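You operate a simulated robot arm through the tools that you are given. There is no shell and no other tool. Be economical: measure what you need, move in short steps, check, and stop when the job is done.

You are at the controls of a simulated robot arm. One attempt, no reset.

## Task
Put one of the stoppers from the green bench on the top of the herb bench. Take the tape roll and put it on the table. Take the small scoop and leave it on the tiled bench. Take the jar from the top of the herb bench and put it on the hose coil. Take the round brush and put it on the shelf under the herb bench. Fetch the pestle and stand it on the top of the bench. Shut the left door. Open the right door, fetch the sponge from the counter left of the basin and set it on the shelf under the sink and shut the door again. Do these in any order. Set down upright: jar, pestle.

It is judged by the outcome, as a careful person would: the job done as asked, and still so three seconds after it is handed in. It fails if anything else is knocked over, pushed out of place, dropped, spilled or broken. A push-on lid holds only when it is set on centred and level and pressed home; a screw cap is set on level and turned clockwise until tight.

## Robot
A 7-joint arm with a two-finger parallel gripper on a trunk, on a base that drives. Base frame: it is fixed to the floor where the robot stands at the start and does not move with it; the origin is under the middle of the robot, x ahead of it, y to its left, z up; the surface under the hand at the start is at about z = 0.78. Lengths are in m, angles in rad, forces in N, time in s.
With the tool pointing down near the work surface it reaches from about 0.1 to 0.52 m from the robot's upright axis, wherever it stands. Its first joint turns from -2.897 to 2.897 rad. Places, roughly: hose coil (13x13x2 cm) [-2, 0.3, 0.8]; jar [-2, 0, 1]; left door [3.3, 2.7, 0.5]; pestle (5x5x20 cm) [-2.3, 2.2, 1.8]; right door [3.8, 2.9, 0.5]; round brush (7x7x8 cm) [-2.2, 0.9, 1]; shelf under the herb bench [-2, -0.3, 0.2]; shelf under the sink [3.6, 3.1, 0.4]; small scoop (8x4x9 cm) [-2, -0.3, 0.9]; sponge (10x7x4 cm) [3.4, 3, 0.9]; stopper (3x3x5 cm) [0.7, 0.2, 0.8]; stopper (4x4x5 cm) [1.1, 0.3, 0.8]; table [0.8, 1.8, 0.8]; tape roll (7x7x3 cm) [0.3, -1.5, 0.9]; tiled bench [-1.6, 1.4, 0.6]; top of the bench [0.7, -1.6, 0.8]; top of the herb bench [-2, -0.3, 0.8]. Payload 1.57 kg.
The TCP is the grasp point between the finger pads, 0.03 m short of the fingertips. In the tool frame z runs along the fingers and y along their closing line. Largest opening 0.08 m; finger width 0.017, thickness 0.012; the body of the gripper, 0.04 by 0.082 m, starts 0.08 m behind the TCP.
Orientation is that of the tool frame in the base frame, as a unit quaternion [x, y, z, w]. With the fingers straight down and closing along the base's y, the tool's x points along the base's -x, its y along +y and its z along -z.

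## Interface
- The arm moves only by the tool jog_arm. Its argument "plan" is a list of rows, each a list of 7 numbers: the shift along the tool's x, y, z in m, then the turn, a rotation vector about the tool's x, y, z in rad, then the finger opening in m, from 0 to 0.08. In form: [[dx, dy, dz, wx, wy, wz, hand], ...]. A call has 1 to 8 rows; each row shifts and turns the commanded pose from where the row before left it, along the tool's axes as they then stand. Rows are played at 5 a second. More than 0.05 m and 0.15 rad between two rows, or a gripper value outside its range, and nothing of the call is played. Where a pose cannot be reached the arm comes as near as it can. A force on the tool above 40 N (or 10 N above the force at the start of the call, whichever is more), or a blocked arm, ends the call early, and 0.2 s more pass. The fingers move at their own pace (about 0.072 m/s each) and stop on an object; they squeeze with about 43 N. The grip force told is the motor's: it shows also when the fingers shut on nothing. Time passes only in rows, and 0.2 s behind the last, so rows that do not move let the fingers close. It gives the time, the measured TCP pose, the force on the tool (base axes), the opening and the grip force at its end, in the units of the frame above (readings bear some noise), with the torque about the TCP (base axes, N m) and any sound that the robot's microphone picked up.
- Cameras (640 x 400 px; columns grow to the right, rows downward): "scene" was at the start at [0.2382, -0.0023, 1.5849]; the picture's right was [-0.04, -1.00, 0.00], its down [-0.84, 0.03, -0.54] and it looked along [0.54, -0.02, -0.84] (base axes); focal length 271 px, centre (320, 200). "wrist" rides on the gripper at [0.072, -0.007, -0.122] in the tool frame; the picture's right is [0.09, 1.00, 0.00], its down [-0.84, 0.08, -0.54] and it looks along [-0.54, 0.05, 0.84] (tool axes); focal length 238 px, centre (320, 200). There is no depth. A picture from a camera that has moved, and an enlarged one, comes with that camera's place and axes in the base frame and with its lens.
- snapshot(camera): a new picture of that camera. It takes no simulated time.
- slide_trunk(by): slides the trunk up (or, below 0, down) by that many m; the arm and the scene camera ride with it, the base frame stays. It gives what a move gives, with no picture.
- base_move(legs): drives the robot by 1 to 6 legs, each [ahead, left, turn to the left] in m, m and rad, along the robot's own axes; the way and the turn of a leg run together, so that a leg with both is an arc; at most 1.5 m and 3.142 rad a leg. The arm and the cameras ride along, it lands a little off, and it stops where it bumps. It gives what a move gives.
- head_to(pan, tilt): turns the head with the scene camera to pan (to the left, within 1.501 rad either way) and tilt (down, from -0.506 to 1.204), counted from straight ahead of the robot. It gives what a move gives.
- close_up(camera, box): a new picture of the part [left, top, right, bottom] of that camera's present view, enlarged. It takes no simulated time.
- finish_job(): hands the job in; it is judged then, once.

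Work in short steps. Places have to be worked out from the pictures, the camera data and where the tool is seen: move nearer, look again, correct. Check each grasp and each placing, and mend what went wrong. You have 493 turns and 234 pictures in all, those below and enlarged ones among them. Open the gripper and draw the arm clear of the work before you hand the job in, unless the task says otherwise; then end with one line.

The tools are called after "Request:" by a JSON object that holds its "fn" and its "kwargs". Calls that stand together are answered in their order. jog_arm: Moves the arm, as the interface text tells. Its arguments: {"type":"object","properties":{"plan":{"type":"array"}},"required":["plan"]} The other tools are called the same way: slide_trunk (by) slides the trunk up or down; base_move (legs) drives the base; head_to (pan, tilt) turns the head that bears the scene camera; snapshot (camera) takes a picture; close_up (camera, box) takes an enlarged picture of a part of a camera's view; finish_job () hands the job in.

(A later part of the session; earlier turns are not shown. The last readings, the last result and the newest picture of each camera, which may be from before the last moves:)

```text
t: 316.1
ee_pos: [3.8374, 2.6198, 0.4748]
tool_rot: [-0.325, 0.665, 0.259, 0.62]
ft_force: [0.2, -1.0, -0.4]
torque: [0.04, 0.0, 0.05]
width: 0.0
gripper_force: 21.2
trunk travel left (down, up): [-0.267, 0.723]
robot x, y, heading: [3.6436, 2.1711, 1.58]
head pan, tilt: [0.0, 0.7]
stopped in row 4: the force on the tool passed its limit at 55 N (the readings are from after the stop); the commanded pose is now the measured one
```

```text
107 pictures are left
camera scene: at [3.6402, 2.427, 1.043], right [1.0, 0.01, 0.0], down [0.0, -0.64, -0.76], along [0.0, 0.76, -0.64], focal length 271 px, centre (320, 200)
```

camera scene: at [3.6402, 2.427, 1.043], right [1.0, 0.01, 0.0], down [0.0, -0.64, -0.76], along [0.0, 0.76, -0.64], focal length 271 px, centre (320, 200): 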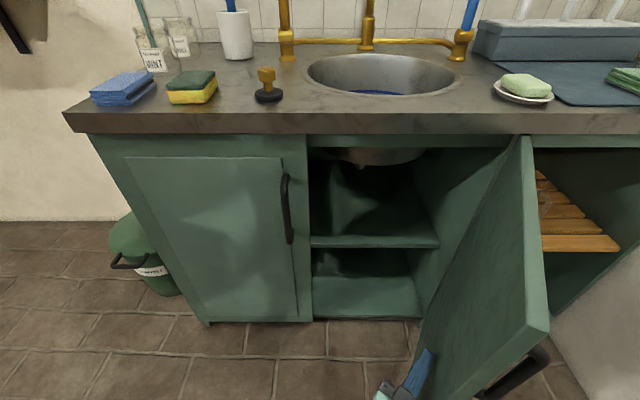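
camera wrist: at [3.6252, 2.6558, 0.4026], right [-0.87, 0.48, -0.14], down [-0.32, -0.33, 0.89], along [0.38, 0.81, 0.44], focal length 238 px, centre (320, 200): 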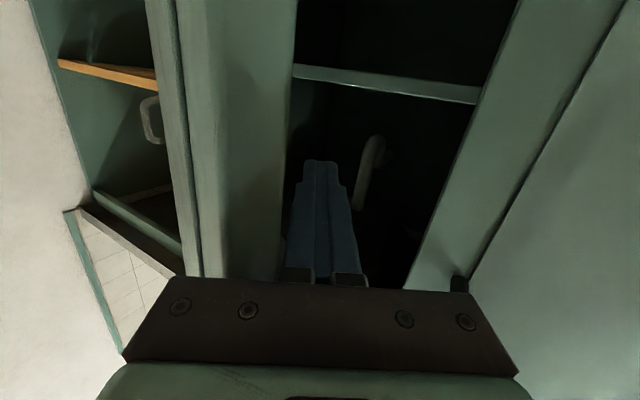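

Door ~60° open. Straighten the hand's yaw, then push the inner face further in +x.

Request:
{"fn": "jog_arm", "kwargs": {"plan": [[0, 0.03, -0.02, -0.13, 0, 0, 0.0], [0, 0, -0.01, -0.13, 0, 0, 0.0], [0, 0, 0, -0.13, 0, 0, 0.0], [0, 0, 0, -0.13, 0, 0, 0.0], [0, 0, 0, -0.13, 0, 0, 0.0]]}}

Request:
{"fn": "jog_arm", "kwargs": {"plan": [[0, -0.015, 0, 0, 0, 0, 0.0], [0, -0.015, 0, 0, 0, 0, 0.0], [0, -0.015, 0, 0, 0, 0, 0.0], [0, -0.015, 0, 0, 0, 0, 0.0], [0, -0.015, 0, 0, 0, 0, 0.0], [0, -0.015, 0, 0, 0, 0, 0.0], [0, -0.015, 0, 0, 0, 0, 0.0]]}}

Request:
{"fn": "snapshot", "kwargs": {"camera": "scene"}}

```text
t: 317.3
ee_pos: [3.8153, 2.6034, 0.4756]
tool_rot: [-0.485, 0.566, 0.434, 0.506]
ft_force: [-5.1, -8.7, 3.5]
torque: [-0.06, -0.22, -0.63]
width: 0.0
gripper_force: 21.3
trunk travel left (down, up): [-0.267, 0.723]
robot x, y, heading: [3.6454, 2.1715, 1.575]
head pan, tilt: [0.0, 0.7]
stopped in row 5: the force on the tool passed its limit at 76 N (the readings are from after the stop); the commanded pose is now the measured one
```

```text
t: 317.6
ee_pos: [3.823, 2.5999, 0.4754]
tool_rot: [-0.485, 0.567, 0.432, 0.507]
ft_force: [-4.2, -8.5, 2.1]
torque: [0.03, -0.25, -0.59]
width: 0.0
gripper_force: 21.2
trunk travel left (down, up): [-0.267, 0.723]
robot x, y, heading: [3.6404, 2.1677, 1.579]
head pan, tilt: [0.0, 0.7]
stopped in row 1: the force on the tool passed its limit at 51 N (the readings are from after the stop); the commanded pose is now the measured one
```

```text
106 pictures are left
camera scene: at [3.6393, 2.4251, 1.0433], right [1.0, 0.0, 0.0], down [0.0, -0.64, -0.77], along [0.0, 0.77, -0.64], focal length 271 px, centre (320, 200)
```

scene: 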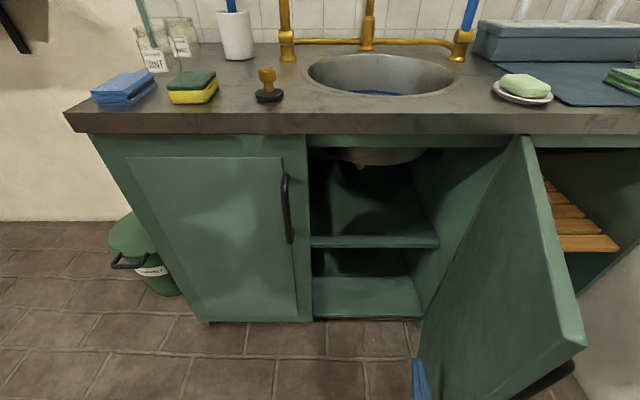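

Door is ~65–70° open, apparently near its stop, enough room. Now fetch the sponge: back off, raise to counter height, move left to x≈3.40.

Request:
{"fn": "base_move", "kwargs": {"legs": [[-0.2, 0.08, 0], [0, 0.33, 0]]}}

Request:
{"fn": "slide_trunk", "kwargs": {"by": 0.4}}

Request:
{"fn": "jog_arm", "kwargs": {"plan": [[0, 0, 0, -0.1, 0, 0, 0.04], [0, 0, 0, -0.06, 0, 0, 0.08], [0, 0, 0, 0, 0, 0, 0.08], [0, 0, 0, 0, 0, 0, 0.08]]}}

Request:
{"fn": "snapshot", "kwargs": {"camera": "scene"}}

Request:
{"fn": "snapshot", "kwargs": {"camera": "wrist"}}

```text
t: 321.1
ee_pos: [3.4142, 2.3967, 0.4748]
tool_rot: [-0.484, 0.569, 0.431, 0.506]
ft_force: [0.5, 0.4, -0.7]
torque: [0.01, 0.02, -0.02]
width: 0.0
gripper_force: 21.5
trunk travel left (down, up): [-0.267, 0.723]
robot x, y, heading: [3.2295, 1.9664, 1.566]
head pan, tilt: [0.0, 0.7]
```

```text
t: 324.9
ee_pos: [3.4133, 2.3972, 0.8749]
tool_rot: [-0.484, 0.569, 0.43, 0.507]
ft_force: [0.9, 0.4, -0.7]
torque: [-0.02, 0.01, -0.01]
width: 0.0
gripper_force: 21.1
trunk travel left (down, up): [-0.667, 0.323]
robot x, y, heading: [3.2324, 1.9679, 1.569]
head pan, tilt: [0.0, 0.7]
```

```text
t: 325.9
ee_pos: [3.4135, 2.3971, 0.8746]
tool_rot: [-0.522, 0.533, 0.474, 0.468]
ft_force: [-0.2, 0.4, 0.1]
torque: [-0.02, 0.03, -0.03]
width: 0.08
gripper_force: 0.1
trunk travel left (down, up): [-0.667, 0.323]
robot x, y, heading: [3.2311, 1.969, 1.57]
head pan, tilt: [0.0, 0.7]
```

```text
105 pictures are left
camera scene: at [3.2299, 2.2237, 1.4432], right [1.0, 0.0, 0.0], down [0.0, -0.64, -0.76], along [0.0, 0.76, -0.64], focal length 271 px, centre (320, 200)
```

scene: 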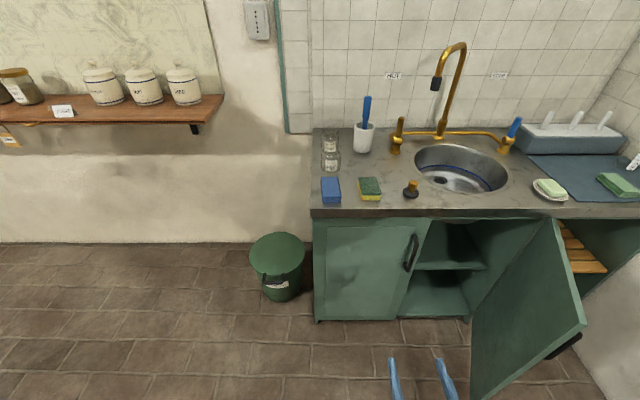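

```text
104 pictures are left
camera wrist: at [3.419, 2.2687, 0.8173], right [-1.0, -0.01, -0.07], down [-0.06, -0.44, 0.89], along [-0.04, 0.9, 0.44], focal length 238 px, centre (320, 200)
```

wrist: 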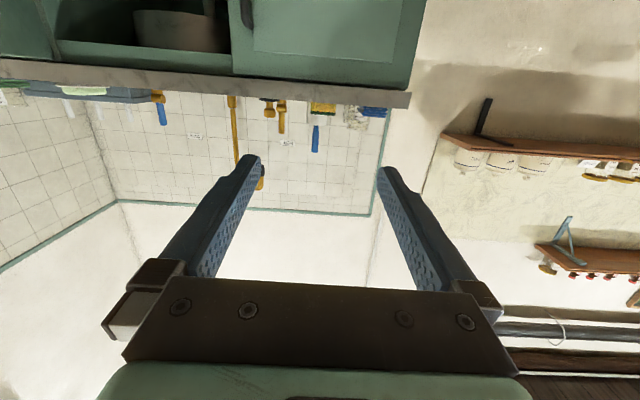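

Sponge spans x 3.36–3.433, y 2.90–2.995, top ≈0.898. Align x, raise 1 cm and drive ahead 0.38.

Request:
{"fn": "jog_arm", "kwargs": {"plan": [[-0.012, 0.0165, 0, 0, 0, 0, 0.08]]}}

Request:
{"fn": "base_move", "kwargs": {"legs": [[0.38, 0, 0]]}}

Request:
{"fn": "snapshot", "kwargs": {"camera": "scene"}}

Request:
{"fn": "snapshot", "kwargs": {"camera": "wrist"}}

```text
t: 326.3
ee_pos: [3.3975, 2.3991, 0.8869]
tool_rot: [-0.523, 0.532, 0.475, 0.466]
ft_force: [-0.6, 0.1, 0.8]
torque: [0.01, -0.02, -0.03]
width: 0.08
gripper_force: 0.1
trunk travel left (down, up): [-0.667, 0.323]
robot x, y, heading: [3.2282, 1.9696, 1.571]
head pan, tilt: [0.0, 0.7]
```

```text
t: 328.8
ee_pos: [3.3982, 2.784, 0.8858]
tool_rot: [-0.523, 0.533, 0.475, 0.467]
ft_force: [0.4, 0.0, 0.9]
torque: [0.01, 0.0, -0.01]
width: 0.0799
gripper_force: 0.0
trunk travel left (down, up): [-0.667, 0.323]
robot x, y, heading: [3.2297, 2.3535, 1.569]
head pan, tilt: [0.0, 0.7]
```

```text
103 pictures are left
camera scene: at [3.2303, 2.6085, 1.4431], right [1.0, 0.0, 0.0], down [0.0, -0.64, -0.76], along [0.0, 0.76, -0.64], focal length 271 px, centre (320, 200)
```

scene: 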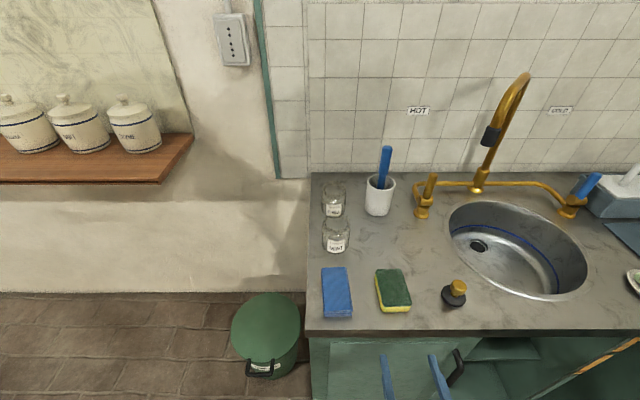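

```text
102 pictures are left
camera wrist: at [3.4028, 2.655, 0.8291], right [-1.0, -0.01, -0.07], down [-0.06, -0.44, 0.89], along [-0.04, 0.9, 0.44], focal length 238 px, centre (320, 200)
```

wrist: 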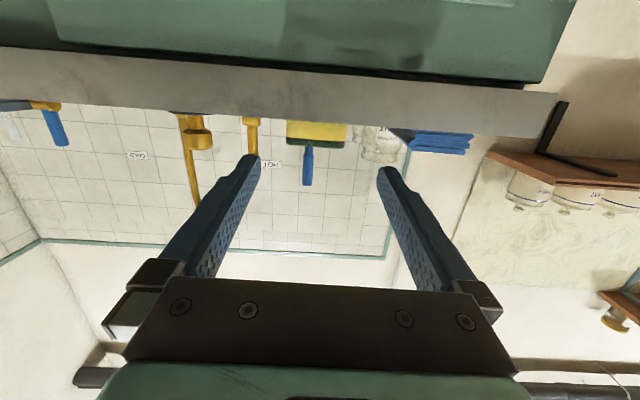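

Aligned (sponge centre x≈3.40, counter ≈0.863). Drive 0.145 ahead so the fingers straddle it.

Request:
{"fn": "jog_arm", "kwargs": {"plan": [[0, -0.003, 0, 0, 0, 0, 0.08]]}}

Request:
{"fn": "base_move", "kwargs": {"legs": [[0.1, 0, 0]]}}

Request:
{"fn": "snapshot", "kwargs": {"camera": "scene"}}

Request:
{"fn": "snapshot", "kwargs": {"camera": "wrist"}}

```text
t: 329.2
ee_pos: [3.4005, 2.783, 0.8861]
tool_rot: [-0.523, 0.533, 0.475, 0.466]
ft_force: [0.0, -0.1, 0.1]
torque: [0.02, -0.01, -0.03]
width: 0.0801
gripper_force: 0.0
trunk travel left (down, up): [-0.667, 0.323]
robot x, y, heading: [3.232, 2.3546, 1.568]
head pan, tilt: [0.0, 0.7]
```

```text
t: 330.3
ee_pos: [3.4004, 2.8833, 0.8865]
tool_rot: [-0.523, 0.533, 0.475, 0.466]
ft_force: [0.6, 0.0, 0.2]
torque: [0.01, -0.04, 0.01]
width: 0.08
gripper_force: 0.0
trunk travel left (down, up): [-0.667, 0.323]
robot x, y, heading: [3.2307, 2.4492, 1.565]
head pan, tilt: [0.0, 0.7]
```

```text
101 pictures are left
camera scene: at [3.2306, 2.7083, 1.443], right [1.0, 0.0, 0.0], down [0.0, -0.64, -0.76], along [0.0, 0.76, -0.64], focal length 271 px, centre (320, 200)
```

scene: 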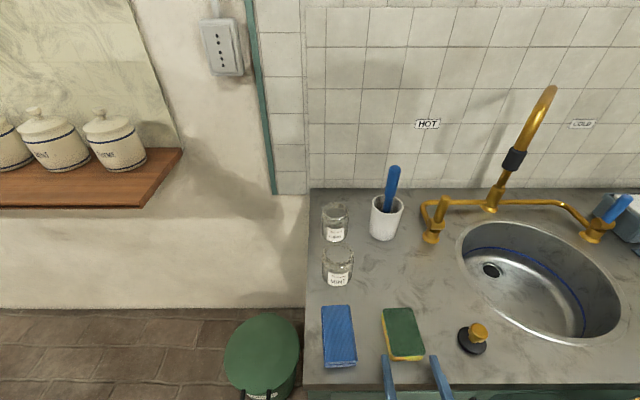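

```text
100 pictures are left
camera wrist: at [3.4059, 2.7544, 0.8291], right [-1.0, -0.01, -0.07], down [-0.06, -0.44, 0.89], along [-0.04, 0.9, 0.44], focal length 238 px, centre (320, 200)
```

wrist: 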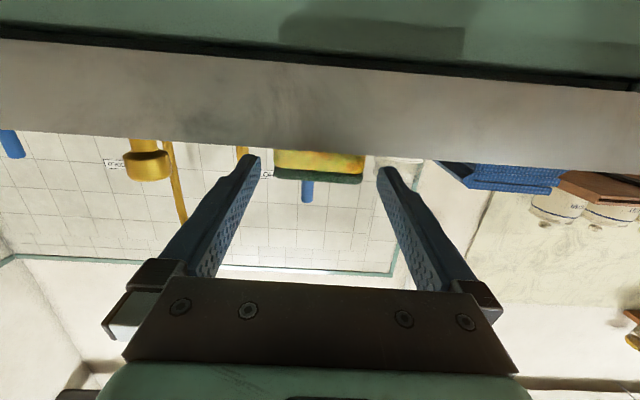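

Sponge is centred between the fingers. Advance 4.5 cm more.

Request:
{"fn": "base_move", "kwargs": {"legs": [[0.045, 0, 0]]}}

Request:
{"fn": "close_up", "kwargs": {"camera": "scene", "box": [300, 280, 500, 400]}}

```text
t: 331.2
ee_pos: [3.401, 2.9283, 0.8851]
tool_rot: [-0.523, 0.532, 0.475, 0.466]
ft_force: [-0.6, 0.9, 0.1]
torque: [-0.02, 0.03, -0.01]
width: 0.0799
gripper_force: 0.1
trunk travel left (down, up): [-0.667, 0.323]
robot x, y, heading: [3.2366, 2.4987, 1.568]
head pan, tilt: [0.0, 0.7]
```

```text
3.20 times, centred on (400, 340) of scene
camera zoom: at [3.2307, 2.7542, 1.4429], right [1.0, 0.0, 0.0], down [0.0, -0.65, -0.76], along [0.0, 0.76, -0.65], focal length 868 px, centre (64, -248)
```

zoom: 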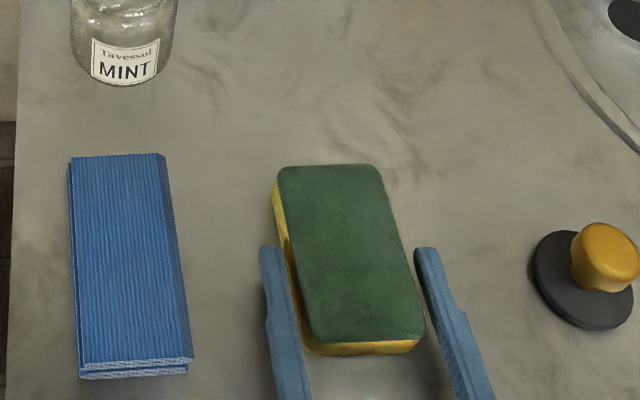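

Fingers straddle the sponge to mid-length. Close and lift.

Request:
{"fn": "jog_arm", "kwargs": {"plan": [[0, 0, 0, 0, 0, 0, 0.05], [0, 0, 0, 0, 0, 0, 0.05], [0, 0, 0, 0, 0, 0, 0.05]]}}

Request:
{"fn": "slide_trunk", "kwargs": {"by": 0.05}}

Request:
{"fn": "close_up", "kwargs": {"camera": "scene", "box": [300, 280, 500, 400]}}

```text
t: 332.0
ee_pos: [3.4001, 2.9274, 0.8859]
tool_rot: [-0.522, 0.533, 0.474, 0.467]
ft_force: [1.1, 1.1, 0.8]
torque: [0.01, 0.04, -0.01]
width: 0.0633
gripper_force: 43.1
trunk travel left (down, up): [-0.667, 0.323]
robot x, y, heading: [3.2323, 2.4959, 1.57]
head pan, tilt: [0.0, 0.7]
```

```text
t: 332.9
ee_pos: [3.4012, 2.9281, 0.9361]
tool_rot: [-0.523, 0.533, 0.474, 0.467]
ft_force: [-1.5, 0.1, 0.3]
torque: [0.03, 0.01, -0.03]
width: 0.0633
gripper_force: 43.0
trunk travel left (down, up): [-0.717, 0.273]
robot x, y, heading: [3.2339, 2.4987, 1.569]
head pan, tilt: [0.0, 0.7]
```

```text
3.20 times, centred on (400, 340) of scene
camera zoom: at [3.2308, 2.7528, 1.4932], right [1.0, 0.0, 0.0], down [0.0, -0.64, -0.76], along [0.0, 0.76, -0.64], focal length 868 px, centre (64, -248)
```

zoom: 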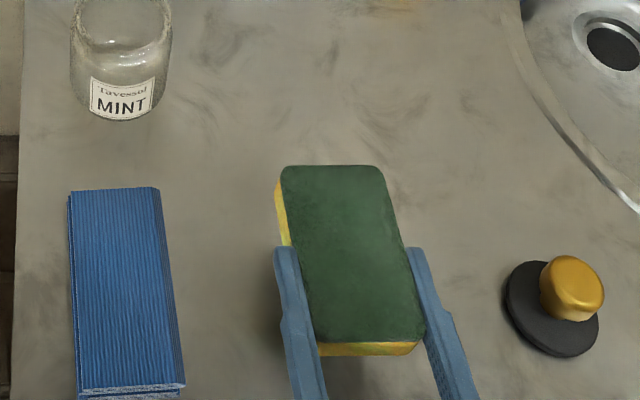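

Sponge held. Back off 0.45 m, move right to x≈3.74, lower to shelf level, and look.

Request:
{"fn": "base_move", "kwargs": {"legs": [[-0.45, 0, 0], [0, -0.34, 0]]}}

Request:
{"fn": "slide_trunk", "kwargs": {"by": -0.38}}

Request:
{"fn": "snapshot", "kwargs": {"camera": "scene"}}

Request:
{"fn": "snapshot", "kwargs": {"camera": "wrist"}}

```text
t: 337.5
ee_pos: [3.7455, 2.4674, 0.9363]
tool_rot: [-0.518, 0.537, 0.471, 0.471]
ft_force: [-0.2, -1.1, 0.0]
torque: [-0.02, 0.02, 0.02]
width: 0.0634
gripper_force: 42.2
trunk travel left (down, up): [-0.717, 0.273]
robot x, y, heading: [3.5677, 2.0415, 1.552]
head pan, tilt: [0.0, 0.7]
```

```text
t: 341.2
ee_pos: [3.7445, 2.4667, 0.556]
tool_rot: [-0.518, 0.537, 0.471, 0.471]
ft_force: [-0.1, 0.1, -0.7]
torque: [0.0, -0.02, 0.05]
width: 0.0634
gripper_force: 42.9
trunk travel left (down, up): [-0.337, 0.653]
robot x, y, heading: [3.5683, 2.039, 1.549]
head pan, tilt: [0.0, 0.7]
```

```text
97 pictures are left
camera scene: at [3.5723, 2.2949, 1.1132], right [1.0, -0.02, 0.0], down [-0.01, -0.64, -0.76], along [0.01, 0.76, -0.64], focal length 271 px, centre (320, 200)
```

scene: 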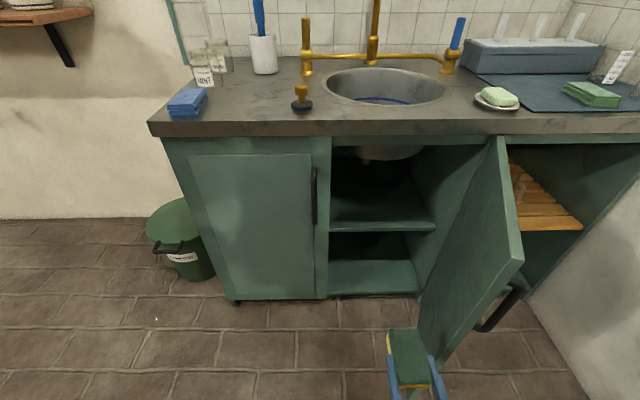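

```text
96 pictures are left
camera wrist: at [3.7485, 2.3382, 0.4993], right [-1.0, 0.01, -0.07], down [-0.07, -0.44, 0.89], along [-0.02, 0.9, 0.44], focal length 238 px, centre (320, 200)
```

wrist: 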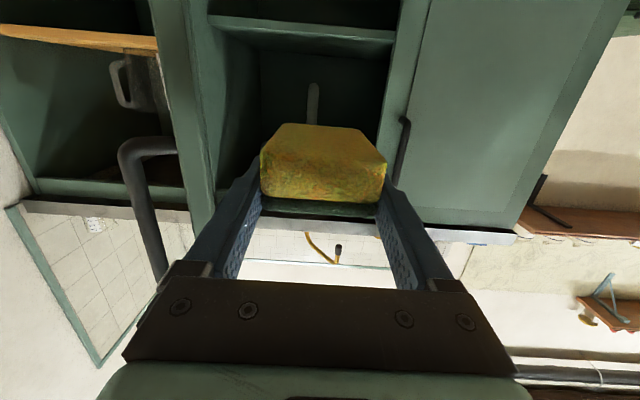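

Shelf edge is at y≈2.97, z≈0.40. Lower to z≈0.47, drive 0.33 ahead through the opening, and check.

Request:
{"fn": "slide_trunk", "kwargs": {"by": -0.08}}

Request:
{"fn": "base_move", "kwargs": {"legs": [[0.33, 0, 0.02]]}}

Request:
{"fn": "snapshot", "kwargs": {"camera": "scene"}}

Request:
{"fn": "snapshot", "kwargs": {"camera": "wrist"}}

```text
t: 342.3
ee_pos: [3.7446, 2.4669, 0.4758]
tool_rot: [-0.518, 0.537, 0.47, 0.471]
ft_force: [0.2, 0.1, 0.3]
torque: [0.04, -0.03, 0.01]
width: 0.0634
gripper_force: 42.7
trunk travel left (down, up): [-0.257, 0.733]
robot x, y, heading: [3.5687, 2.0381, 1.556]
head pan, tilt: [0.0, 0.7]
```

```text
t: 344.5
ee_pos: [3.7365, 2.8038, 0.4768]
tool_rot: [-0.525, 0.531, 0.476, 0.465]
ft_force: [-0.1, -0.9, 0.1]
torque: [-0.01, 0.02, -0.02]
width: 0.0633
gripper_force: 42.6
trunk travel left (down, up): [-0.257, 0.733]
robot x, y, heading: [3.5721, 2.3735, 1.579]
head pan, tilt: [0.0, 0.7]
```

```text
95 pictures are left
camera scene: at [3.568, 2.6286, 1.0332], right [1.0, 0.01, 0.0], down [0.0, -0.64, -0.76], along [0.0, 0.76, -0.64], focal length 271 px, centre (320, 200)
```

scene: 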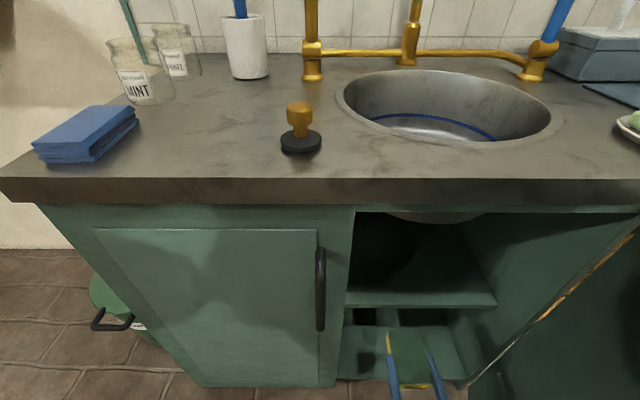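

```text
94 pictures are left
camera wrist: at [3.743, 2.6765, 0.4193], right [-1.0, -0.02, -0.07], down [-0.06, -0.44, 0.89], along [-0.05, 0.9, 0.44], focal length 238 px, centre (320, 200)
```

wrist: 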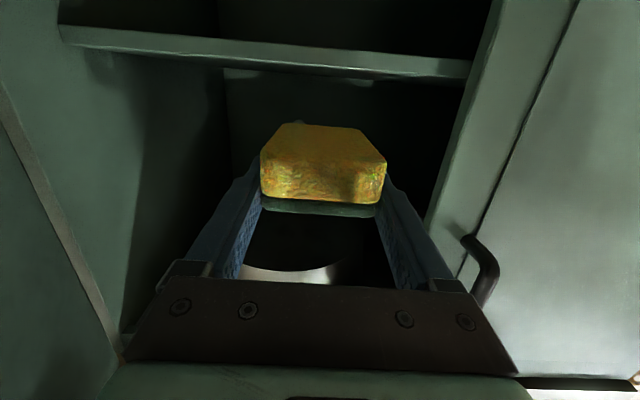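

Clear path above the shelf (z≈0.40). Advance base 0.1 and arm 0.115.

Request:
{"fn": "base_move", "kwargs": {"legs": [[0.1, 0, 0]]}}

Request:
{"fn": "jog_arm", "kwargs": {"plan": [[0, 0, 0.03, 0, 0, 0, 0.05], [0, 0, 0.03, 0, 0, 0, 0.05], [0, 0, 0.03, 0, 0, 0, 0.05], [0, 0, 0.03, 0, 0, 0, 0.05], [0, 0, 0, 0, 0, 0, 0.05]]}}

Request:
{"fn": "snapshot", "kwargs": {"camera": "wrist"}}

Request:
{"fn": "snapshot", "kwargs": {"camera": "scene"}}

```text
t: 345.7
ee_pos: [3.7357, 2.9047, 0.475]
tool_rot: [-0.525, 0.531, 0.476, 0.465]
ft_force: [0.0, 0.5, 0.0]
torque: [0.0, -0.03, 0.0]
width: 0.0631
gripper_force: 43.1
trunk travel left (down, up): [-0.257, 0.733]
robot x, y, heading: [3.5692, 2.4752, 1.578]
head pan, tilt: [0.0, 0.7]
```

```text
t: 346.9
ee_pos: [3.7347, 3.0229, 0.4632]
tool_rot: [-0.524, 0.531, 0.476, 0.465]
ft_force: [0.7, 0.3, 0.1]
torque: [-0.03, -0.02, 0.01]
width: 0.0632
gripper_force: 43.0
trunk travel left (down, up): [-0.257, 0.733]
robot x, y, heading: [3.5732, 2.4779, 1.577]
head pan, tilt: [0.0, 0.7]
```

```text
93 pictures are left
camera wrist: at [3.7416, 2.8952, 0.4065], right [-1.0, -0.02, -0.07], down [-0.06, -0.44, 0.89], along [-0.05, 0.9, 0.44], focal length 238 px, centre (320, 200)
```

wrist: 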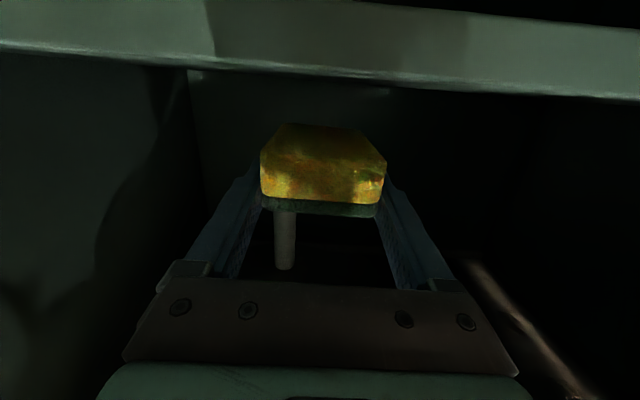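

```text
92 pictures are left
camera scene: at [3.5674, 2.7289, 1.0332], right [1.0, 0.01, 0.0], down [0.0, -0.64, -0.76], along [0.0, 0.76, -0.64], focal length 271 px, centre (320, 200)
```

scene: 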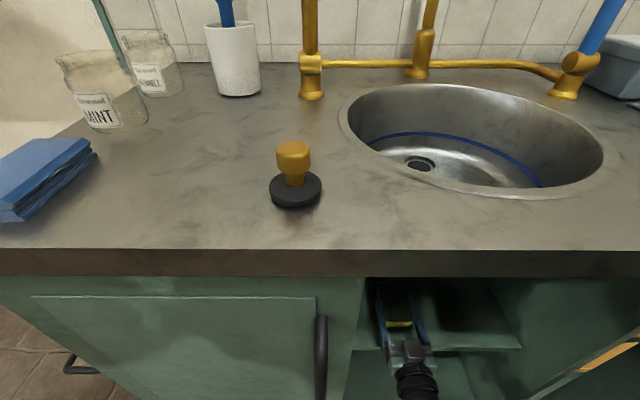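

Lower in small steps to contact.

Request:
{"fn": "jog_arm", "kwargs": {"plan": [[0.01, 0, 0, 0, 0, 0, 0.05], [0.01, 0, 0, 0, 0, 0, 0.05], [0.006, 0, 0, 0, 0, 0, 0.05], [0.004, 0, 0, 0, 0, 0, 0.05], [0.003, 0, 0, 0, 0, 0, 0.05], [0, 0, 0, 0, 0, 0, 0.05]]}}

```text
t: 348.3
ee_pos: [3.734, 3.0213, 0.432]
tool_rot: [-0.525, 0.53, 0.477, 0.464]
ft_force: [-0.3, -0.1, 0.1]
torque: [0.0, -0.03, 0.02]
width: 0.063
gripper_force: 42.9
trunk travel left (down, up): [-0.257, 0.733]
robot x, y, heading: [3.5708, 2.4738, 1.58]
head pan, tilt: [0.0, 0.7]
```

Request:
{"fn": "jog_arm", "kwargs": {"plan": [[0.003, 0, 0, 0, 0, 0, 0.05], [0.003, 0, 0, 0, 0, 0, 0.05], [0.003, 0, 0, 0, 0, 0, 0.05], [0.003, 0, 0, 0, 0, 0, 0.05], [0.003, 0, 0, 0, 0, 0, 0.05]]}}

Request:
{"fn": "snapshot", "kwargs": {"camera": "wrist"}}

```text
t: 349.4
ee_pos: [3.7336, 3.0224, 0.4283]
tool_rot: [-0.519, 0.521, 0.485, 0.473]
ft_force: [1.2, 0.4, 11.6]
torque: [-0.21, -0.26, 0.02]
width: 0.0632
gripper_force: 42.8
trunk travel left (down, up): [-0.257, 0.733]
robot x, y, heading: [3.5725, 2.474, 1.575]
head pan, tilt: [0.0, 0.7]
stopped in row 5: the force on the tool passed its limit at 42 N (the readings are from after the stop); the commanded pose is now the measured one
```

```text
91 pictures are left
camera wrist: at [3.7415, 2.8952, 0.3675], right [-1.0, -0.02, -0.08], down [-0.06, -0.47, 0.88], along [-0.05, 0.88, 0.47], focal length 238 px, centre (320, 200)
```

wrist: 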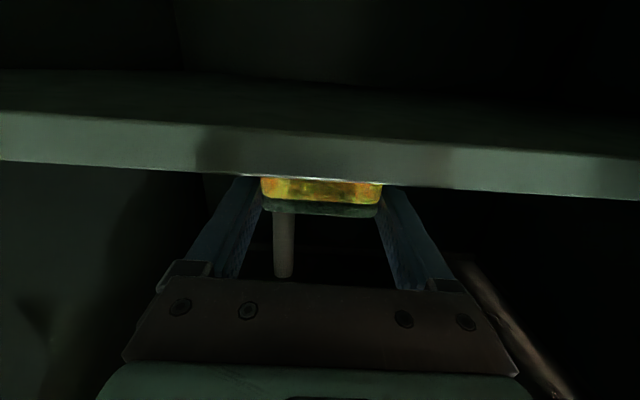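

On the shelf. Ease up 2 mm, open, and retract.

Request:
{"fn": "jog_arm", "kwargs": {"plan": [[-0.002, 0, 0, 0, 0, 0, 0.05], [0, 0, 0, 0, 0, 0, 0.07], [0, 0, 0, 0, 0, 0, 0.08], [0, 0, 0, 0, 0, 0, 0.08], [-0.003, 0, -0.03, 0, 0, 0, 0.08], [-0.003, 0, -0.04, 0, 0, 0, 0.08], [-0.003, 0, -0.04, 0, 0, 0, 0.08]]}}

Request:
{"fn": "snapshot", "kwargs": {"camera": "wrist"}}

```text
t: 351.0
ee_pos: [3.7349, 2.9113, 0.4473]
tool_rot: [-0.52, 0.524, 0.484, 0.471]
ft_force: [0.6, 0.2, -0.2]
torque: [0.03, -0.02, -0.03]
width: 0.08
gripper_force: 0.0
trunk travel left (down, up): [-0.257, 0.733]
robot x, y, heading: [3.5688, 2.474, 1.58]
head pan, tilt: [0.0, 0.7]
```

```text
90 pictures are left
camera wrist: at [3.7412, 2.7847, 0.3877], right [-1.0, -0.02, -0.07], down [-0.06, -0.47, 0.88], along [-0.05, 0.89, 0.46], focal length 238 px, centre (320, 200)
```

wrist: 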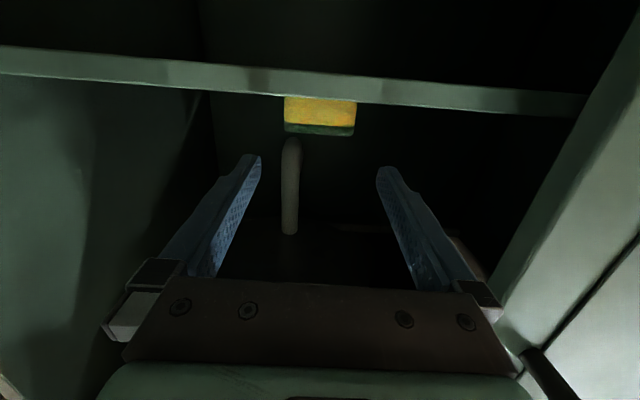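

Sponge sits on the shelf. Back out and retract the arm, to go around to the door's outer face.

Request:
{"fn": "base_move", "kwargs": {"legs": [[-0.42, 0, 0]]}}

Request:
{"fn": "jog_arm", "kwargs": {"plan": [[0, 0, -0.04, 0, 0, 0, 0.0], [0, 0, -0.04, 0, 0, 0, 0.0], [0, 0, -0.03, 0, 0, 0, 0.0], [0, -0.045, 0, 0, 0, 0, 0.0], [0, -0.045, 0, 0, 0, 0, 0.0], [0, -0.045, 0, 0, 0, 0, 0.0], [0, -0.045, 0, 0, 0, 0, 0.0]]}}

Request:
{"fn": "snapshot", "kwargs": {"camera": "scene"}}

```text
t: 353.6
ee_pos: [3.7358, 2.4937, 0.4474]
tool_rot: [0.523, -0.521, -0.486, -0.468]
ft_force: [0.1, 0.1, -0.2]
torque: [-0.01, 0.03, -0.01]
width: 0.08
gripper_force: 0.0
trunk travel left (down, up): [-0.257, 0.733]
robot x, y, heading: [3.5765, 2.0502, 1.584]
head pan, tilt: [0.0, 0.7]
```

```text
t: 355.2
ee_pos: [3.9173, 2.3877, 0.4572]
tool_rot: [0.523, -0.521, -0.486, -0.468]
ft_force: [-0.3, -1.5, -0.9]
torque: [-0.01, -0.01, 0.0]
width: 0.0001
gripper_force: 21.2
trunk travel left (down, up): [-0.257, 0.733]
robot x, y, heading: [3.5732, 2.0547, 1.584]
head pan, tilt: [0.0, 0.7]
```

```text
89 pictures are left
camera scene: at [3.5696, 2.3091, 1.0332], right [1.0, 0.01, 0.0], down [0.01, -0.64, -0.76], along [-0.01, 0.76, -0.64], focal length 271 px, centre (320, 200)
```

scene: 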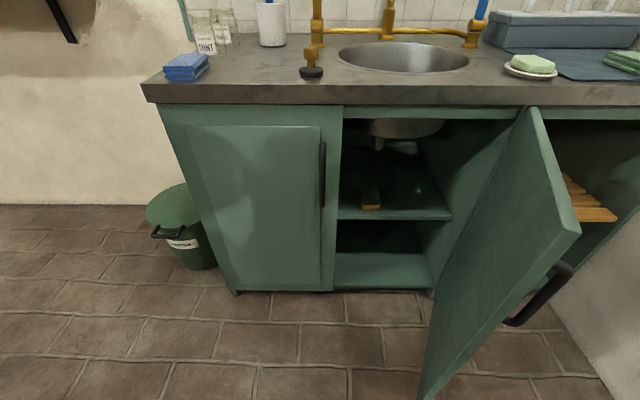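

Sponge visible on the shelf. Shift right 5 cm and go forward so the fingers are beside the door's outer face.

Request:
{"fn": "base_move", "kwargs": {"legs": [[0, -0.06, 0]]}}

Request:
{"fn": "jog_arm", "kwargs": {"plan": [[0, 0, 0.045, 0, 0, 0, 0.0], [0, 0, 0.045, 0, 0, 0, 0.0], [0, 0, 0.045, 0, 0, 0, 0.0], [0, 0, 0.03, 0, 0, 0, 0.0]]}}

Request:
{"fn": "snapshot", "kwargs": {"camera": "scene"}}

```text
t: 356.1
ee_pos: [3.9754, 2.3888, 0.4567]
tool_rot: [-0.522, 0.522, 0.484, 0.469]
ft_force: [0.5, 0.8, -0.4]
torque: [-0.04, -0.02, 0.03]
width: 0.0
gripper_force: 20.7
trunk travel left (down, up): [-0.257, 0.733]
robot x, y, heading: [3.6348, 2.0522, 1.586]
head pan, tilt: [0.0, 0.7]
```

```text
t: 357.1
ee_pos: [3.9731, 2.553, 0.4424]
tool_rot: [-0.522, 0.522, 0.485, 0.468]
ft_force: [0.0, 0.0, 0.4]
torque: [-0.02, 0.0, 0.01]
width: 0.0
gripper_force: 21.4
trunk travel left (down, up): [-0.257, 0.733]
robot x, y, heading: [3.6322, 2.055, 1.586]
head pan, tilt: [0.0, 0.7]
```

```text
88 pictures are left
camera scene: at [3.6282, 2.31, 1.0332], right [1.0, 0.01, 0.0], down [0.01, -0.64, -0.76], along [-0.01, 0.76, -0.64], focal length 271 px, centre (320, 200)
```

scene: 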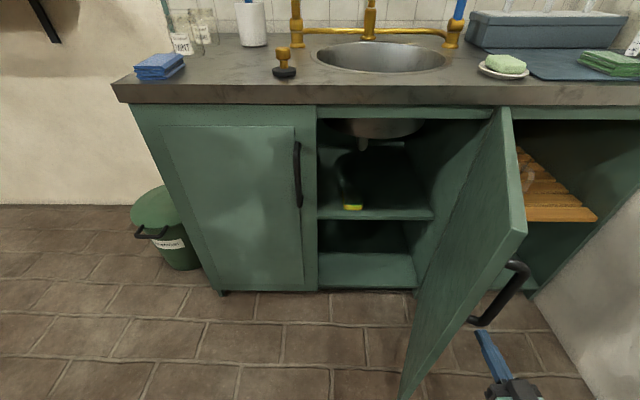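

Fingers are right of the door. Push left and forward along the closing arc.

Request:
{"fn": "jog_arm", "kwargs": {"plan": [[0, 0.02, 0, 0, 0, 0, 0.0], [0, 0.02, 0, 0, 0, 0, 0.0], [0, 0.02, 0.003, 0, 0, 0, 0.0], [0, 0.02, 0.006, 0, 0, 0, 0.0], [0, 0.02, 0.008, 0, 0, 0, 0.0], [0, 0.02, 0.01, 0, 0, 0, 0.0], [0, 0.02, 0.012, 0, 0, 0, 0.0], [0, 0.018, 0.014, 0, 0, 0, 0.0]]}}

Request:
{"fn": "snapshot", "kwargs": {"camera": "scene"}}

```text
t: 358.9
ee_pos: [3.814, 2.6017, 0.4401]
tool_rot: [0.523, -0.521, -0.486, -0.469]
ft_force: [-0.4, -0.5, -0.3]
torque: [0.0, 0.03, -0.01]
width: 0.0
gripper_force: 21.4
trunk travel left (down, up): [-0.257, 0.733]
robot x, y, heading: [3.6334, 2.0585, 1.584]
head pan, tilt: [0.0, 0.7]
```

```text
87 pictures are left
camera scene: at [3.6282, 2.3099, 1.0332], right [1.0, 0.01, 0.0], down [0.01, -0.64, -0.76], along [-0.01, 0.76, -0.64], focal length 271 px, centre (320, 200)
```

scene: 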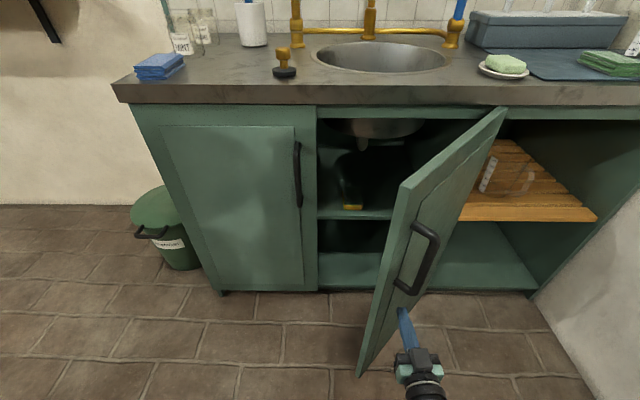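

Closing well (~45°). Continue left/forward, then push straight by base.

Request:
{"fn": "jog_arm", "kwargs": {"plan": [[0, 0.018, 0.02, 0, 0, 0, 0.0], [0, 0.018, 0.02, 0, 0, 0, 0.0], [0, 0.015, 0.02, 0, 0, 0, 0.0], [0, 0.012, 0.02, 0, 0, 0, 0.0]]}}

Request:
{"fn": "base_move", "kwargs": {"legs": [[0.1, 0.0, 0]]}}

Request:
{"fn": "snapshot", "kwargs": {"camera": "scene"}}

```text
t: 359.9
ee_pos: [3.7487, 2.681, 0.4342]
tool_rot: [0.524, -0.522, -0.485, -0.467]
ft_force: [0.4, 1.1, 0.4]
torque: [-0.02, 0.01, -0.01]
width: 0.0
gripper_force: 21.7
trunk travel left (down, up): [-0.257, 0.733]
robot x, y, heading: [3.6333, 2.0549, 1.583]
head pan, tilt: [0.0, 0.7]
```

```text
t: 361.1
ee_pos: [3.748, 2.7792, 0.4338]
tool_rot: [-0.522, 0.522, 0.485, 0.469]
ft_force: [0.3, -0.2, -0.4]
torque: [-0.01, 0.0, -0.01]
width: 0.0
gripper_force: 22.2
trunk travel left (down, up): [-0.257, 0.733]
robot x, y, heading: [3.6346, 2.1531, 1.584]
head pan, tilt: [0.0, 0.7]
```

```text
86 pictures are left
camera scene: at [3.6274, 2.4093, 1.0332], right [1.0, 0.01, 0.0], down [0.01, -0.64, -0.76], along [-0.01, 0.76, -0.64], focal length 271 px, centre (320, 200)
```

scene: 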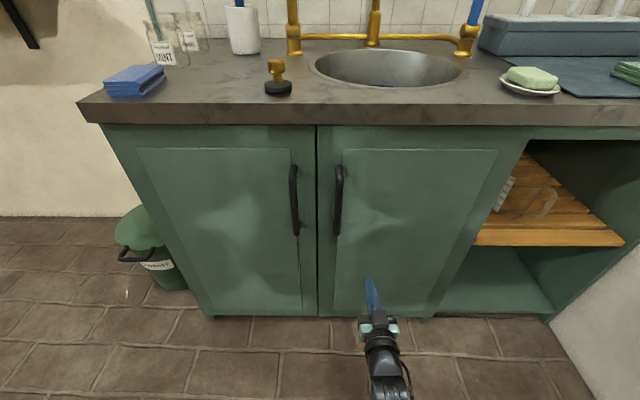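

Almost shut. Press forward gently until firm contact.

Request:
{"fn": "base_move", "kwargs": {"legs": [[0.05, 0.0, 0]]}}

Request:
{"fn": "jog_arm", "kwargs": {"plan": [[0, 0, 0.007, 0, 0, 0, 0.0], [0, 0, 0.007, 0, 0, 0, 0.0], [0, 0, 0.007, 0, 0, 0, 0.0], [0, 0, 0.007, 0, 0, 0, 0.0], [0, 0, 0.007, 0, 0, 0, 0.0], [0, 0, 0.007, 0, 0, 0, 0.0]]}}

Request:
{"fn": "close_up", "kwargs": {"camera": "scene", "box": [160, 90, 560, 340]}}

```text
t: 362.0
ee_pos: [3.7481, 2.8292, 0.4334]
tool_rot: [-0.522, 0.522, 0.484, 0.47]
ft_force: [1.1, 0.3, 0.0]
torque: [0.01, -0.01, -0.01]
width: 0.0
gripper_force: 21.5
trunk travel left (down, up): [-0.257, 0.733]
robot x, y, heading: [3.6287, 2.2039, 1.583]
head pan, tilt: [0.0, 0.7]
```

```text
t: 363.1
ee_pos: [3.7472, 2.8543, 0.4318]
tool_rot: [-0.52, 0.521, 0.486, 0.471]
ft_force: [-1.0, -9.0, 4.7]
torque: [0.2, -0.07, -0.03]
width: 0.0001
gripper_force: 21.0
trunk travel left (down, up): [-0.257, 0.733]
robot x, y, heading: [3.6318, 2.2014, 1.578]
head pan, tilt: [0.0, 0.7]
stopped in row 5: the force on the tool passed its limit at 54 N (the readings are from after the stop); the commanded pose is now the measured one
```

```text
1.60 times, centred on (360, 215) of scene
camera zoom: at [3.6269, 2.4579, 1.0335], right [1.0, 0.01, 0.0], down [0.01, -0.64, -0.77], along [-0.01, 0.77, -0.64], focal length 434 px, centre (256, 176)
```

zoom: 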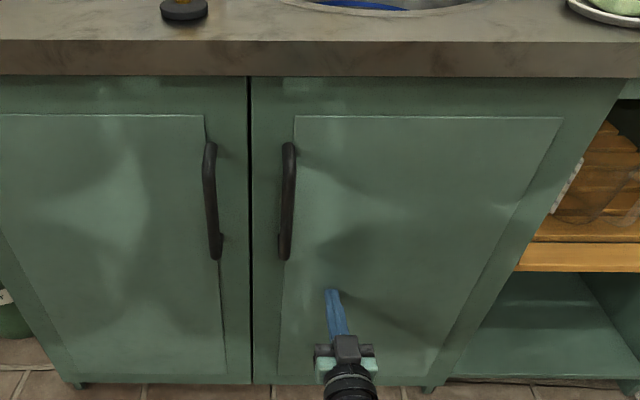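

Both doors are shut flush. Now the pestle: back off, raise the trunk, bring the tool down-pointing later; turn west and look at the route behind the table.

Request:
{"fn": "base_move", "kwargs": {"legs": [[-0.2, 0.1, 0]]}}

Request:
{"fn": "slide_trunk", "kwargs": {"by": 0.4}}

Request:
{"fn": "slide_trunk", "kwargs": {"by": 0.3}}

Request:
{"fn": "base_move", "kwargs": {"legs": [[0, 0, 1.5]]}}

Request:
{"fn": "head_to", "kwargs": {"pan": -0.1, "tilt": 0.55}}

Request:
{"fn": "snapshot", "kwargs": {"camera": "scene"}}

```text
t: 364.8
ee_pos: [3.6504, 2.6538, 0.4307]
tool_rot: [0.522, -0.521, -0.485, -0.469]
ft_force: [-0.4, 0.0, -0.5]
torque: [-0.01, 0.0, -0.02]
width: 0.0
gripper_force: 20.7
trunk travel left (down, up): [-0.257, 0.733]
robot x, y, heading: [3.5348, 2.0007, 1.586]
head pan, tilt: [0.0, 0.7]
```

```text
t: 368.6
ee_pos: [3.6498, 2.6546, 0.8313]
tool_rot: [0.522, -0.521, -0.486, -0.469]
ft_force: [0.4, 0.1, -1.0]
torque: [0.01, -0.02, -0.01]
width: 0.0001
gripper_force: 20.7
trunk travel left (down, up): [-0.657, 0.333]
robot x, y, heading: [3.5347, 2.0009, 1.583]
head pan, tilt: [0.0, 0.7]
```

```text
t: 371.6
ee_pos: [3.6504, 2.6553, 1.1318]
tool_rot: [0.523, -0.521, -0.486, -0.468]
ft_force: [-0.1, -0.4, 0.2]
torque: [0.01, -0.04, 0.02]
width: 0.0
gripper_force: 21.5
trunk travel left (down, up): [-0.957, 0.033]
robot x, y, heading: [3.536, 2.0003, 1.583]
head pan, tilt: [0.0, 0.7]
```

```text
t: 375.7
ee_pos: [2.8915, 2.1503, 1.1303]
tool_rot: [0.738, -0.018, -0.674, -0.005]
ft_force: [0.8, 0.2, -0.4]
torque: [0.02, 0.0, -0.03]
width: 0.0002
gripper_force: 21.0
trunk travel left (down, up): [-0.957, 0.033]
robot x, y, heading: [3.5317, 2.0068, 3.104]
head pan, tilt: [0.0, 0.7]
```

```text
t: 376.4
ee_pos: [2.8908, 2.1509, 1.1308]
tool_rot: [0.738, -0.018, -0.675, -0.006]
ft_force: [0.3, -0.8, -0.1]
torque: [0.0, -0.01, -0.01]
width: 0.0
gripper_force: 21.6
trunk travel left (down, up): [-0.957, 0.033]
robot x, y, heading: [3.5364, 2.0057, 3.1]
head pan, tilt: [-0.099, 0.55]
```

```text
84 pictures are left
camera scene: at [3.2752, 2.0214, 1.7463], right [0.14, 0.99, 0.0], down [0.52, -0.07, -0.85], along [-0.84, 0.12, -0.52], focal length 271 px, centre (320, 200)
```

scene: 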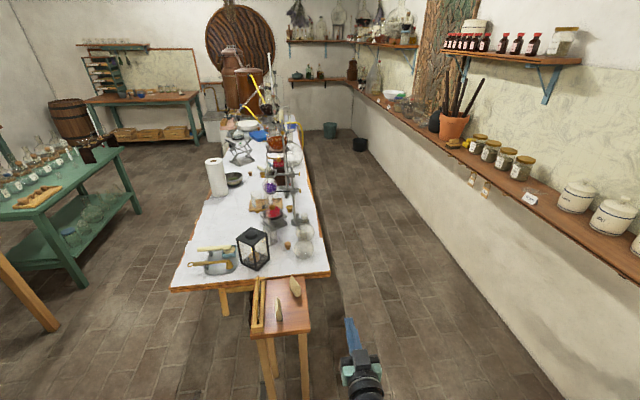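

The corridor behind the table is clear, centre y≈2.55. Drive into it.

Request:
{"fn": "base_move", "kwargs": {"legs": [[0, -0.5, 0.04], [1.5, 0, 0]]}}

Request:
{"fn": "snapshot", "kwargs": {"camera": "scene"}}

```text
t: 386.3
ee_pos: [1.4169, 2.6754, 1.1311]
tool_rot: [0.738, -0.018, -0.675, -0.005]
ft_force: [-1.7, 0.5, 0.4]
torque: [-0.02, 0.01, 0.01]
width: 0.0
gripper_force: 20.9
trunk travel left (down, up): [-0.957, 0.033]
robot x, y, heading: [2.0626, 2.5296, 3.106]
head pan, tilt: [-0.099, 0.55]
```

```text
83 pictures are left
camera scene: at [1.8007, 2.5462, 1.7464], right [0.14, 0.99, 0.0], down [0.52, -0.07, -0.85], along [-0.84, 0.12, -0.52], focal length 271 px, centre (320, 200)
```

scene: 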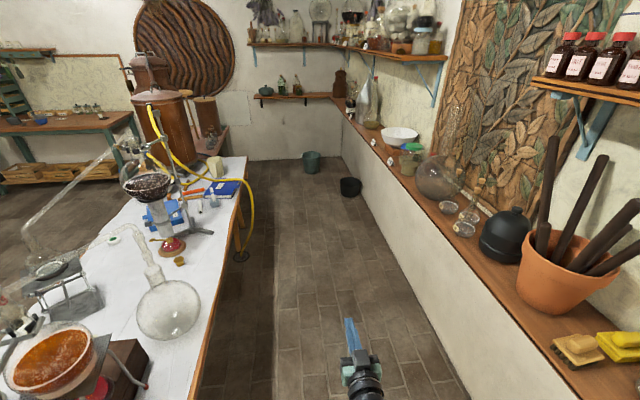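

Continue west down the corridor.

Request:
{"fn": "base_move", "kwargs": {"legs": [[1.5, 0, 0.035], [1.0, 0, 0]]}}

Request:
{"fn": "head_to", "kwargs": {"pan": 0.0, "tilt": 0.2}}

Request:
{"fn": "snapshot", "kwargs": {"camera": "scene"}}

```text
t: 398.5
ee_pos: [-1.0927, 2.6914, 1.1303]
tool_rot: [0.738, -0.003, -0.675, 0.008]
ft_force: [-1.0, 1.1, -0.6]
torque: [0.03, -0.03, -0.01]
width: 0.0001
gripper_force: 21.7
trunk travel left (down, up): [-0.957, 0.033]
robot x, y, heading: [-0.4457, 2.5698, -3.145]
head pan, tilt: [-0.099, 0.55]
```

```text
t: 399.4
ee_pos: [-1.0925, 2.6922, 1.1313]
tool_rot: [0.738, -0.004, -0.675, 0.007]
ft_force: [0.7, 0.0, 0.7]
torque: [0.0, 0.02, 0.03]
width: 0.0
gripper_force: 21.2
trunk travel left (down, up): [-0.957, 0.033]
robot x, y, heading: [-0.4462, 2.5703, -3.137]
head pan, tilt: [0.0, 0.201]
```

```text
82 pictures are left
camera scene: at [-0.7076, 2.5691, 1.7785], right [0.0, 1.0, 0.0], down [0.2, 0.0, -0.98], along [-0.98, 0.0, -0.2], focal length 271 px, centre (320, 200)
```

scene: 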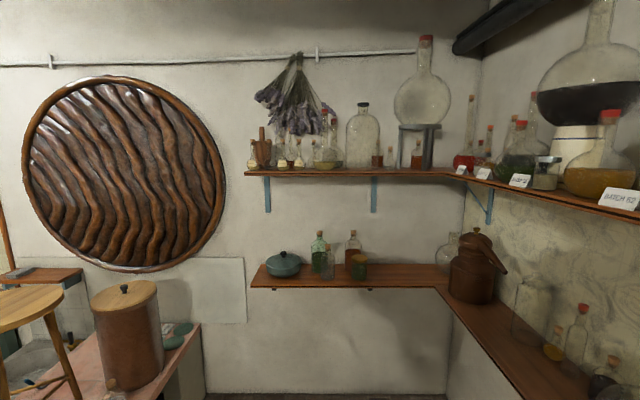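

Request:
{"fn": "close_up", "kwargs": {"camera": "scene", "box": [220, 40, 400, 200]}}

Request:
{"fn": "head_to", "kwargs": {"pan": 0.0, "tilt": 0.8}}

Request:
{"fn": "snapshot", "kwargs": {"camera": "scene"}}

```text
2.50 times, centred on (310, 120) of scene
camera zoom: at [-0.7076, 2.5691, 1.7785], right [0.0, 1.0, 0.0], down [0.2, 0.0, -0.98], along [-0.98, 0.0, -0.2], focal length 678 px, centre (345, 400)
```

zoom: 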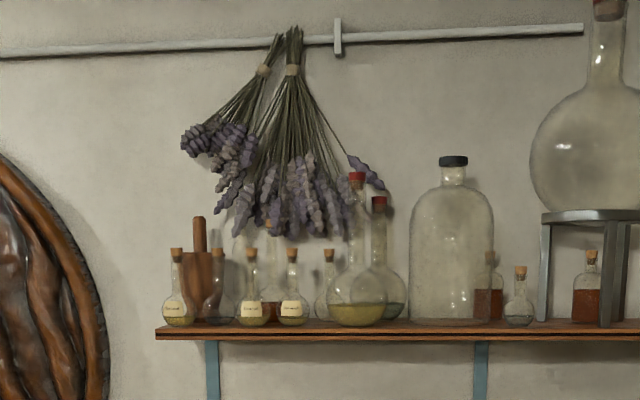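

```text
t: 400.4
ee_pos: [-1.0934, 2.692, 1.1308]
tool_rot: [0.738, -0.004, -0.675, 0.007]
ft_force: [1.3, 0.1, -0.2]
torque: [0.0, 0.0, -0.01]
width: 0.0
gripper_force: 21.2
trunk travel left (down, up): [-0.957, 0.033]
robot x, y, heading: [-0.4456, 2.571, -3.134]
head pan, tilt: [0.0, 0.799]
```

```text
80 pictures are left
camera scene: at [-0.6951, 2.5691, 1.725], right [0.0, 1.0, 0.0], down [0.72, 0.0, -0.7], along [-0.7, 0.0, -0.72], focal length 271 px, centre (320, 200)
```

scene: 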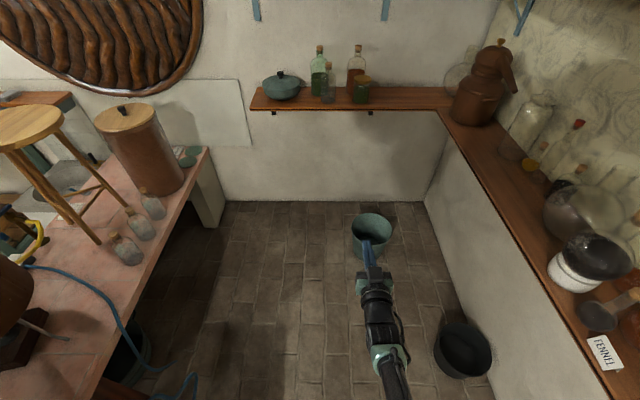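

The pestle handle protrudes to z≈1.88 at (-2.3,2.24), with small corked flasks in front (corks ≈1.80). I test the arm's reach: raise the hand here in free space.

Request:
{"fn": "jog_arm", "kwargs": {"plan": [[-0.045, 0, -0.015, 0, 0, 0, 0.0], [-0.045, 0, -0.015, 0, 0, 0, 0.0], [-0.045, 0, -0.015, 0, 0, 0, 0.0], [-0.045, 0, -0.015, 0, 0, 0, 0.0], [-0.045, 0, -0.015, 0, 0, 0, 0.0], [-0.045, 0, -0.015, 0, 0, 0, 0.0], [-0.045, 0, -0.015, 0, 0, 0, 0.0], [-0.045, 0, -0.015, 0, 0, 0, 0.0]]}}

Request:
{"fn": "jog_arm", "kwargs": {"plan": [[-0.045, 0, 0, 0, 0, 0, 0.0], [-0.045, 0, 0, 0, 0, 0, 0.0], [-0.045, 0, 0, 0, 0, 0, 0.0], [-0.045, 0, 0, 0, 0, 0, 0.0], [-0.045, 0, 0, 0, 0, 0, 0.0], [-0.045, 0, 0, 0, 0, 0, 0.0], [-0.045, 0, 0, 0, 0, 0, 0.0], [-0.045, 0, 0, 0, 0, 0, 0.0]]}}

```text
t: 402.2
ee_pos: [-1.0079, 2.6981, 1.5004]
tool_rot: [0.738, -0.004, -0.675, 0.008]
ft_force: [-1.0, 0.5, 1.5]
torque: [0.03, 0.0, 0.01]
width: 0.0002
gripper_force: 21.2
trunk travel left (down, up): [-0.957, 0.033]
robot x, y, heading: [-0.4417, 2.5699, -3.137]
head pan, tilt: [0.0, 0.799]
```

```text
t: 404.0
ee_pos: [-1.0279, 2.698, 1.7242]
tool_rot: [0.737, -0.003, -0.675, 0.008]
ft_force: [0.2, 0.2, -0.5]
torque: [0.02, -0.01, -0.02]
width: 0.0
gripper_force: 22.0
out of reach, approached as far as the arm can: row 6, 7, 8
trunk travel left (down, up): [-0.957, 0.033]
robot x, y, heading: [-0.4393, 2.5701, -3.14]
head pan, tilt: [0.0, 0.799]
```

Reach analysis: a slightly upward-pitched tool at ~0.5 m can reach z≈1.86. To keep the wrist camera away from the flasks I roll the tool 180° so the camera is above. First lower a bit and try the roll.

Request:
{"fn": "slide_trunk", "kwargs": {"by": 0.03}}

Request:
{"fn": "jog_arm", "kwargs": {"plan": [[0.04, 0, -0.03, 0, 0, 0.14, 0.0], [0.04, 0, -0.02, 0, 0, 0.14, 0.0], [0.04, 0, 0, 0, 0, 0.14, 0.0], [0, 0, 0, 0, 0, 0.14, 0.0], [0, 0, 0, 0, 0, 0.14, 0.0], [0, 0, 0, 0, 0, 0.14, 0.0], [0, 0, 0, 0, 0, 0.14, 0.0], [0, 0, 0, 0, 0, 0.14, 0.0]]}}

Request:
{"fn": "jog_arm", "kwargs": {"plan": [[0, 0, 0, 0, 0, 0.14, 0.0], [0, 0, 0, 0, 0, 0.14, 0.0], [0, 0, 0, 0, 0, 0.14, 0.0], [0, 0, 0, 0, 0, 0.14, 0.0], [0, 0, 0, 0, 0, 0.14, 0.0], [0, 0, 0, 0, 0, 0.14, 0.0], [0, 0, 0, 0, 0, 0.14, 0.0], [0, 0, 0, 0, 0, 0.14, 0.0]]}}

```text
t: 404.7
ee_pos: [-1.0282, 2.6971, 1.755]
tool_rot: [0.738, -0.004, -0.675, 0.008]
ft_force: [0.4, 0.2, -0.7]
torque: [0.01, -0.01, 0.0]
width: 0.0
gripper_force: 21.3
trunk travel left (down, up): [-0.987, 0.003]
robot x, y, heading: [-0.4396, 2.5702, -3.134]
head pan, tilt: [0.0, 0.799]
```

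```text
t: 406.5
ee_pos: [-0.9682, 2.6801, 1.6414]
tool_rot: [0.622, -0.395, -0.568, 0.366]
ft_force: [0.6, 0.7, -0.1]
torque: [-0.02, -0.03, 0.04]
width: 0.0001
gripper_force: 21.8
trunk travel left (down, up): [-0.987, 0.003]
robot x, y, heading: [-0.4459, 2.5678, -3.137]
head pan, tilt: [0.0, 0.799]
```

```text
t: 408.3
ee_pos: [-0.9691, 2.6788, 1.6425]
tool_rot: [-0.317, 0.666, 0.286, -0.612]
ft_force: [-0.3, -0.5, -0.3]
torque: [-0.04, 0.01, -0.02]
width: 0.0001
gripper_force: 21.3
trunk travel left (down, up): [-0.987, 0.003]
robot x, y, heading: [-0.4443, 2.5692, -3.136]
head pan, tilt: [0.0, 0.799]
```

Rolling works; finish the last 0.9 rad.

Request:
{"fn": "jog_arm", "kwargs": {"plan": [[0, 0, 0, 0, 0, 0.145, 0.0], [0, 0, 0, 0, 0, 0.145, 0.0], [0, 0, 0, 0, 0, 0.145, 0.0], [0, 0, 0, 0, 0, 0.145, 0.0], [0, 0, 0, 0, 0, 0.145, 0.05], [0, 0, 0, 0, 0, 0.145, 0.05], [0, 0, 0, 0, 0, 0.03, 0.05]]}}

```text
t: 409.9
ee_pos: [-0.9536, 2.7118, 1.5599]
tool_rot: [0.001, 0.735, -0.007, -0.678]
ft_force: [-0.4, 0.0, 0.1]
torque: [0.0, 0.01, 0.02]
width: 0.05
gripper_force: 0.1
out of reach, approached as far as the arm can: row 4, 5, 6, 7
trunk travel left (down, up): [-0.987, 0.003]
robot x, y, heading: [-0.4422, 2.5709, -3.139]
head pan, tilt: [0.0, 0.799]
```

Orientation is reached but the position sagged; test if it can go up in this roll.

Request:
{"fn": "jog_arm", "kwargs": {"plan": [[0.045, 0, 0, 0, 0, 0, 0.05], [0.045, 0, 0, 0, 0, 0, 0.05], [0.045, 0, 0, 0, 0, 0, 0.05], [0.045, 0, 0, 0, 0, 0, 0.05], [0.045, 0, 0, 0, 0, 0, 0.05], [0.045, 0, 0, 0, 0, 0, 0.05]]}}

```text
t: 411.3
ee_pos: [-0.9485, 2.8173, 1.6133]
tool_rot: [-0.002, 0.736, -0.008, -0.677]
ft_force: [0.2, 0.6, 0.7]
torque: [-0.01, 0.01, 0.02]
width: 0.0499
gripper_force: 0.0
out of reach, approached as far as the arm can: row 1, 2, 3, 4, 5, 6
trunk travel left (down, up): [-0.987, 0.003]
robot x, y, heading: [-0.441, 2.5721, -3.137]
head pan, tilt: [0.0, 0.799]
```

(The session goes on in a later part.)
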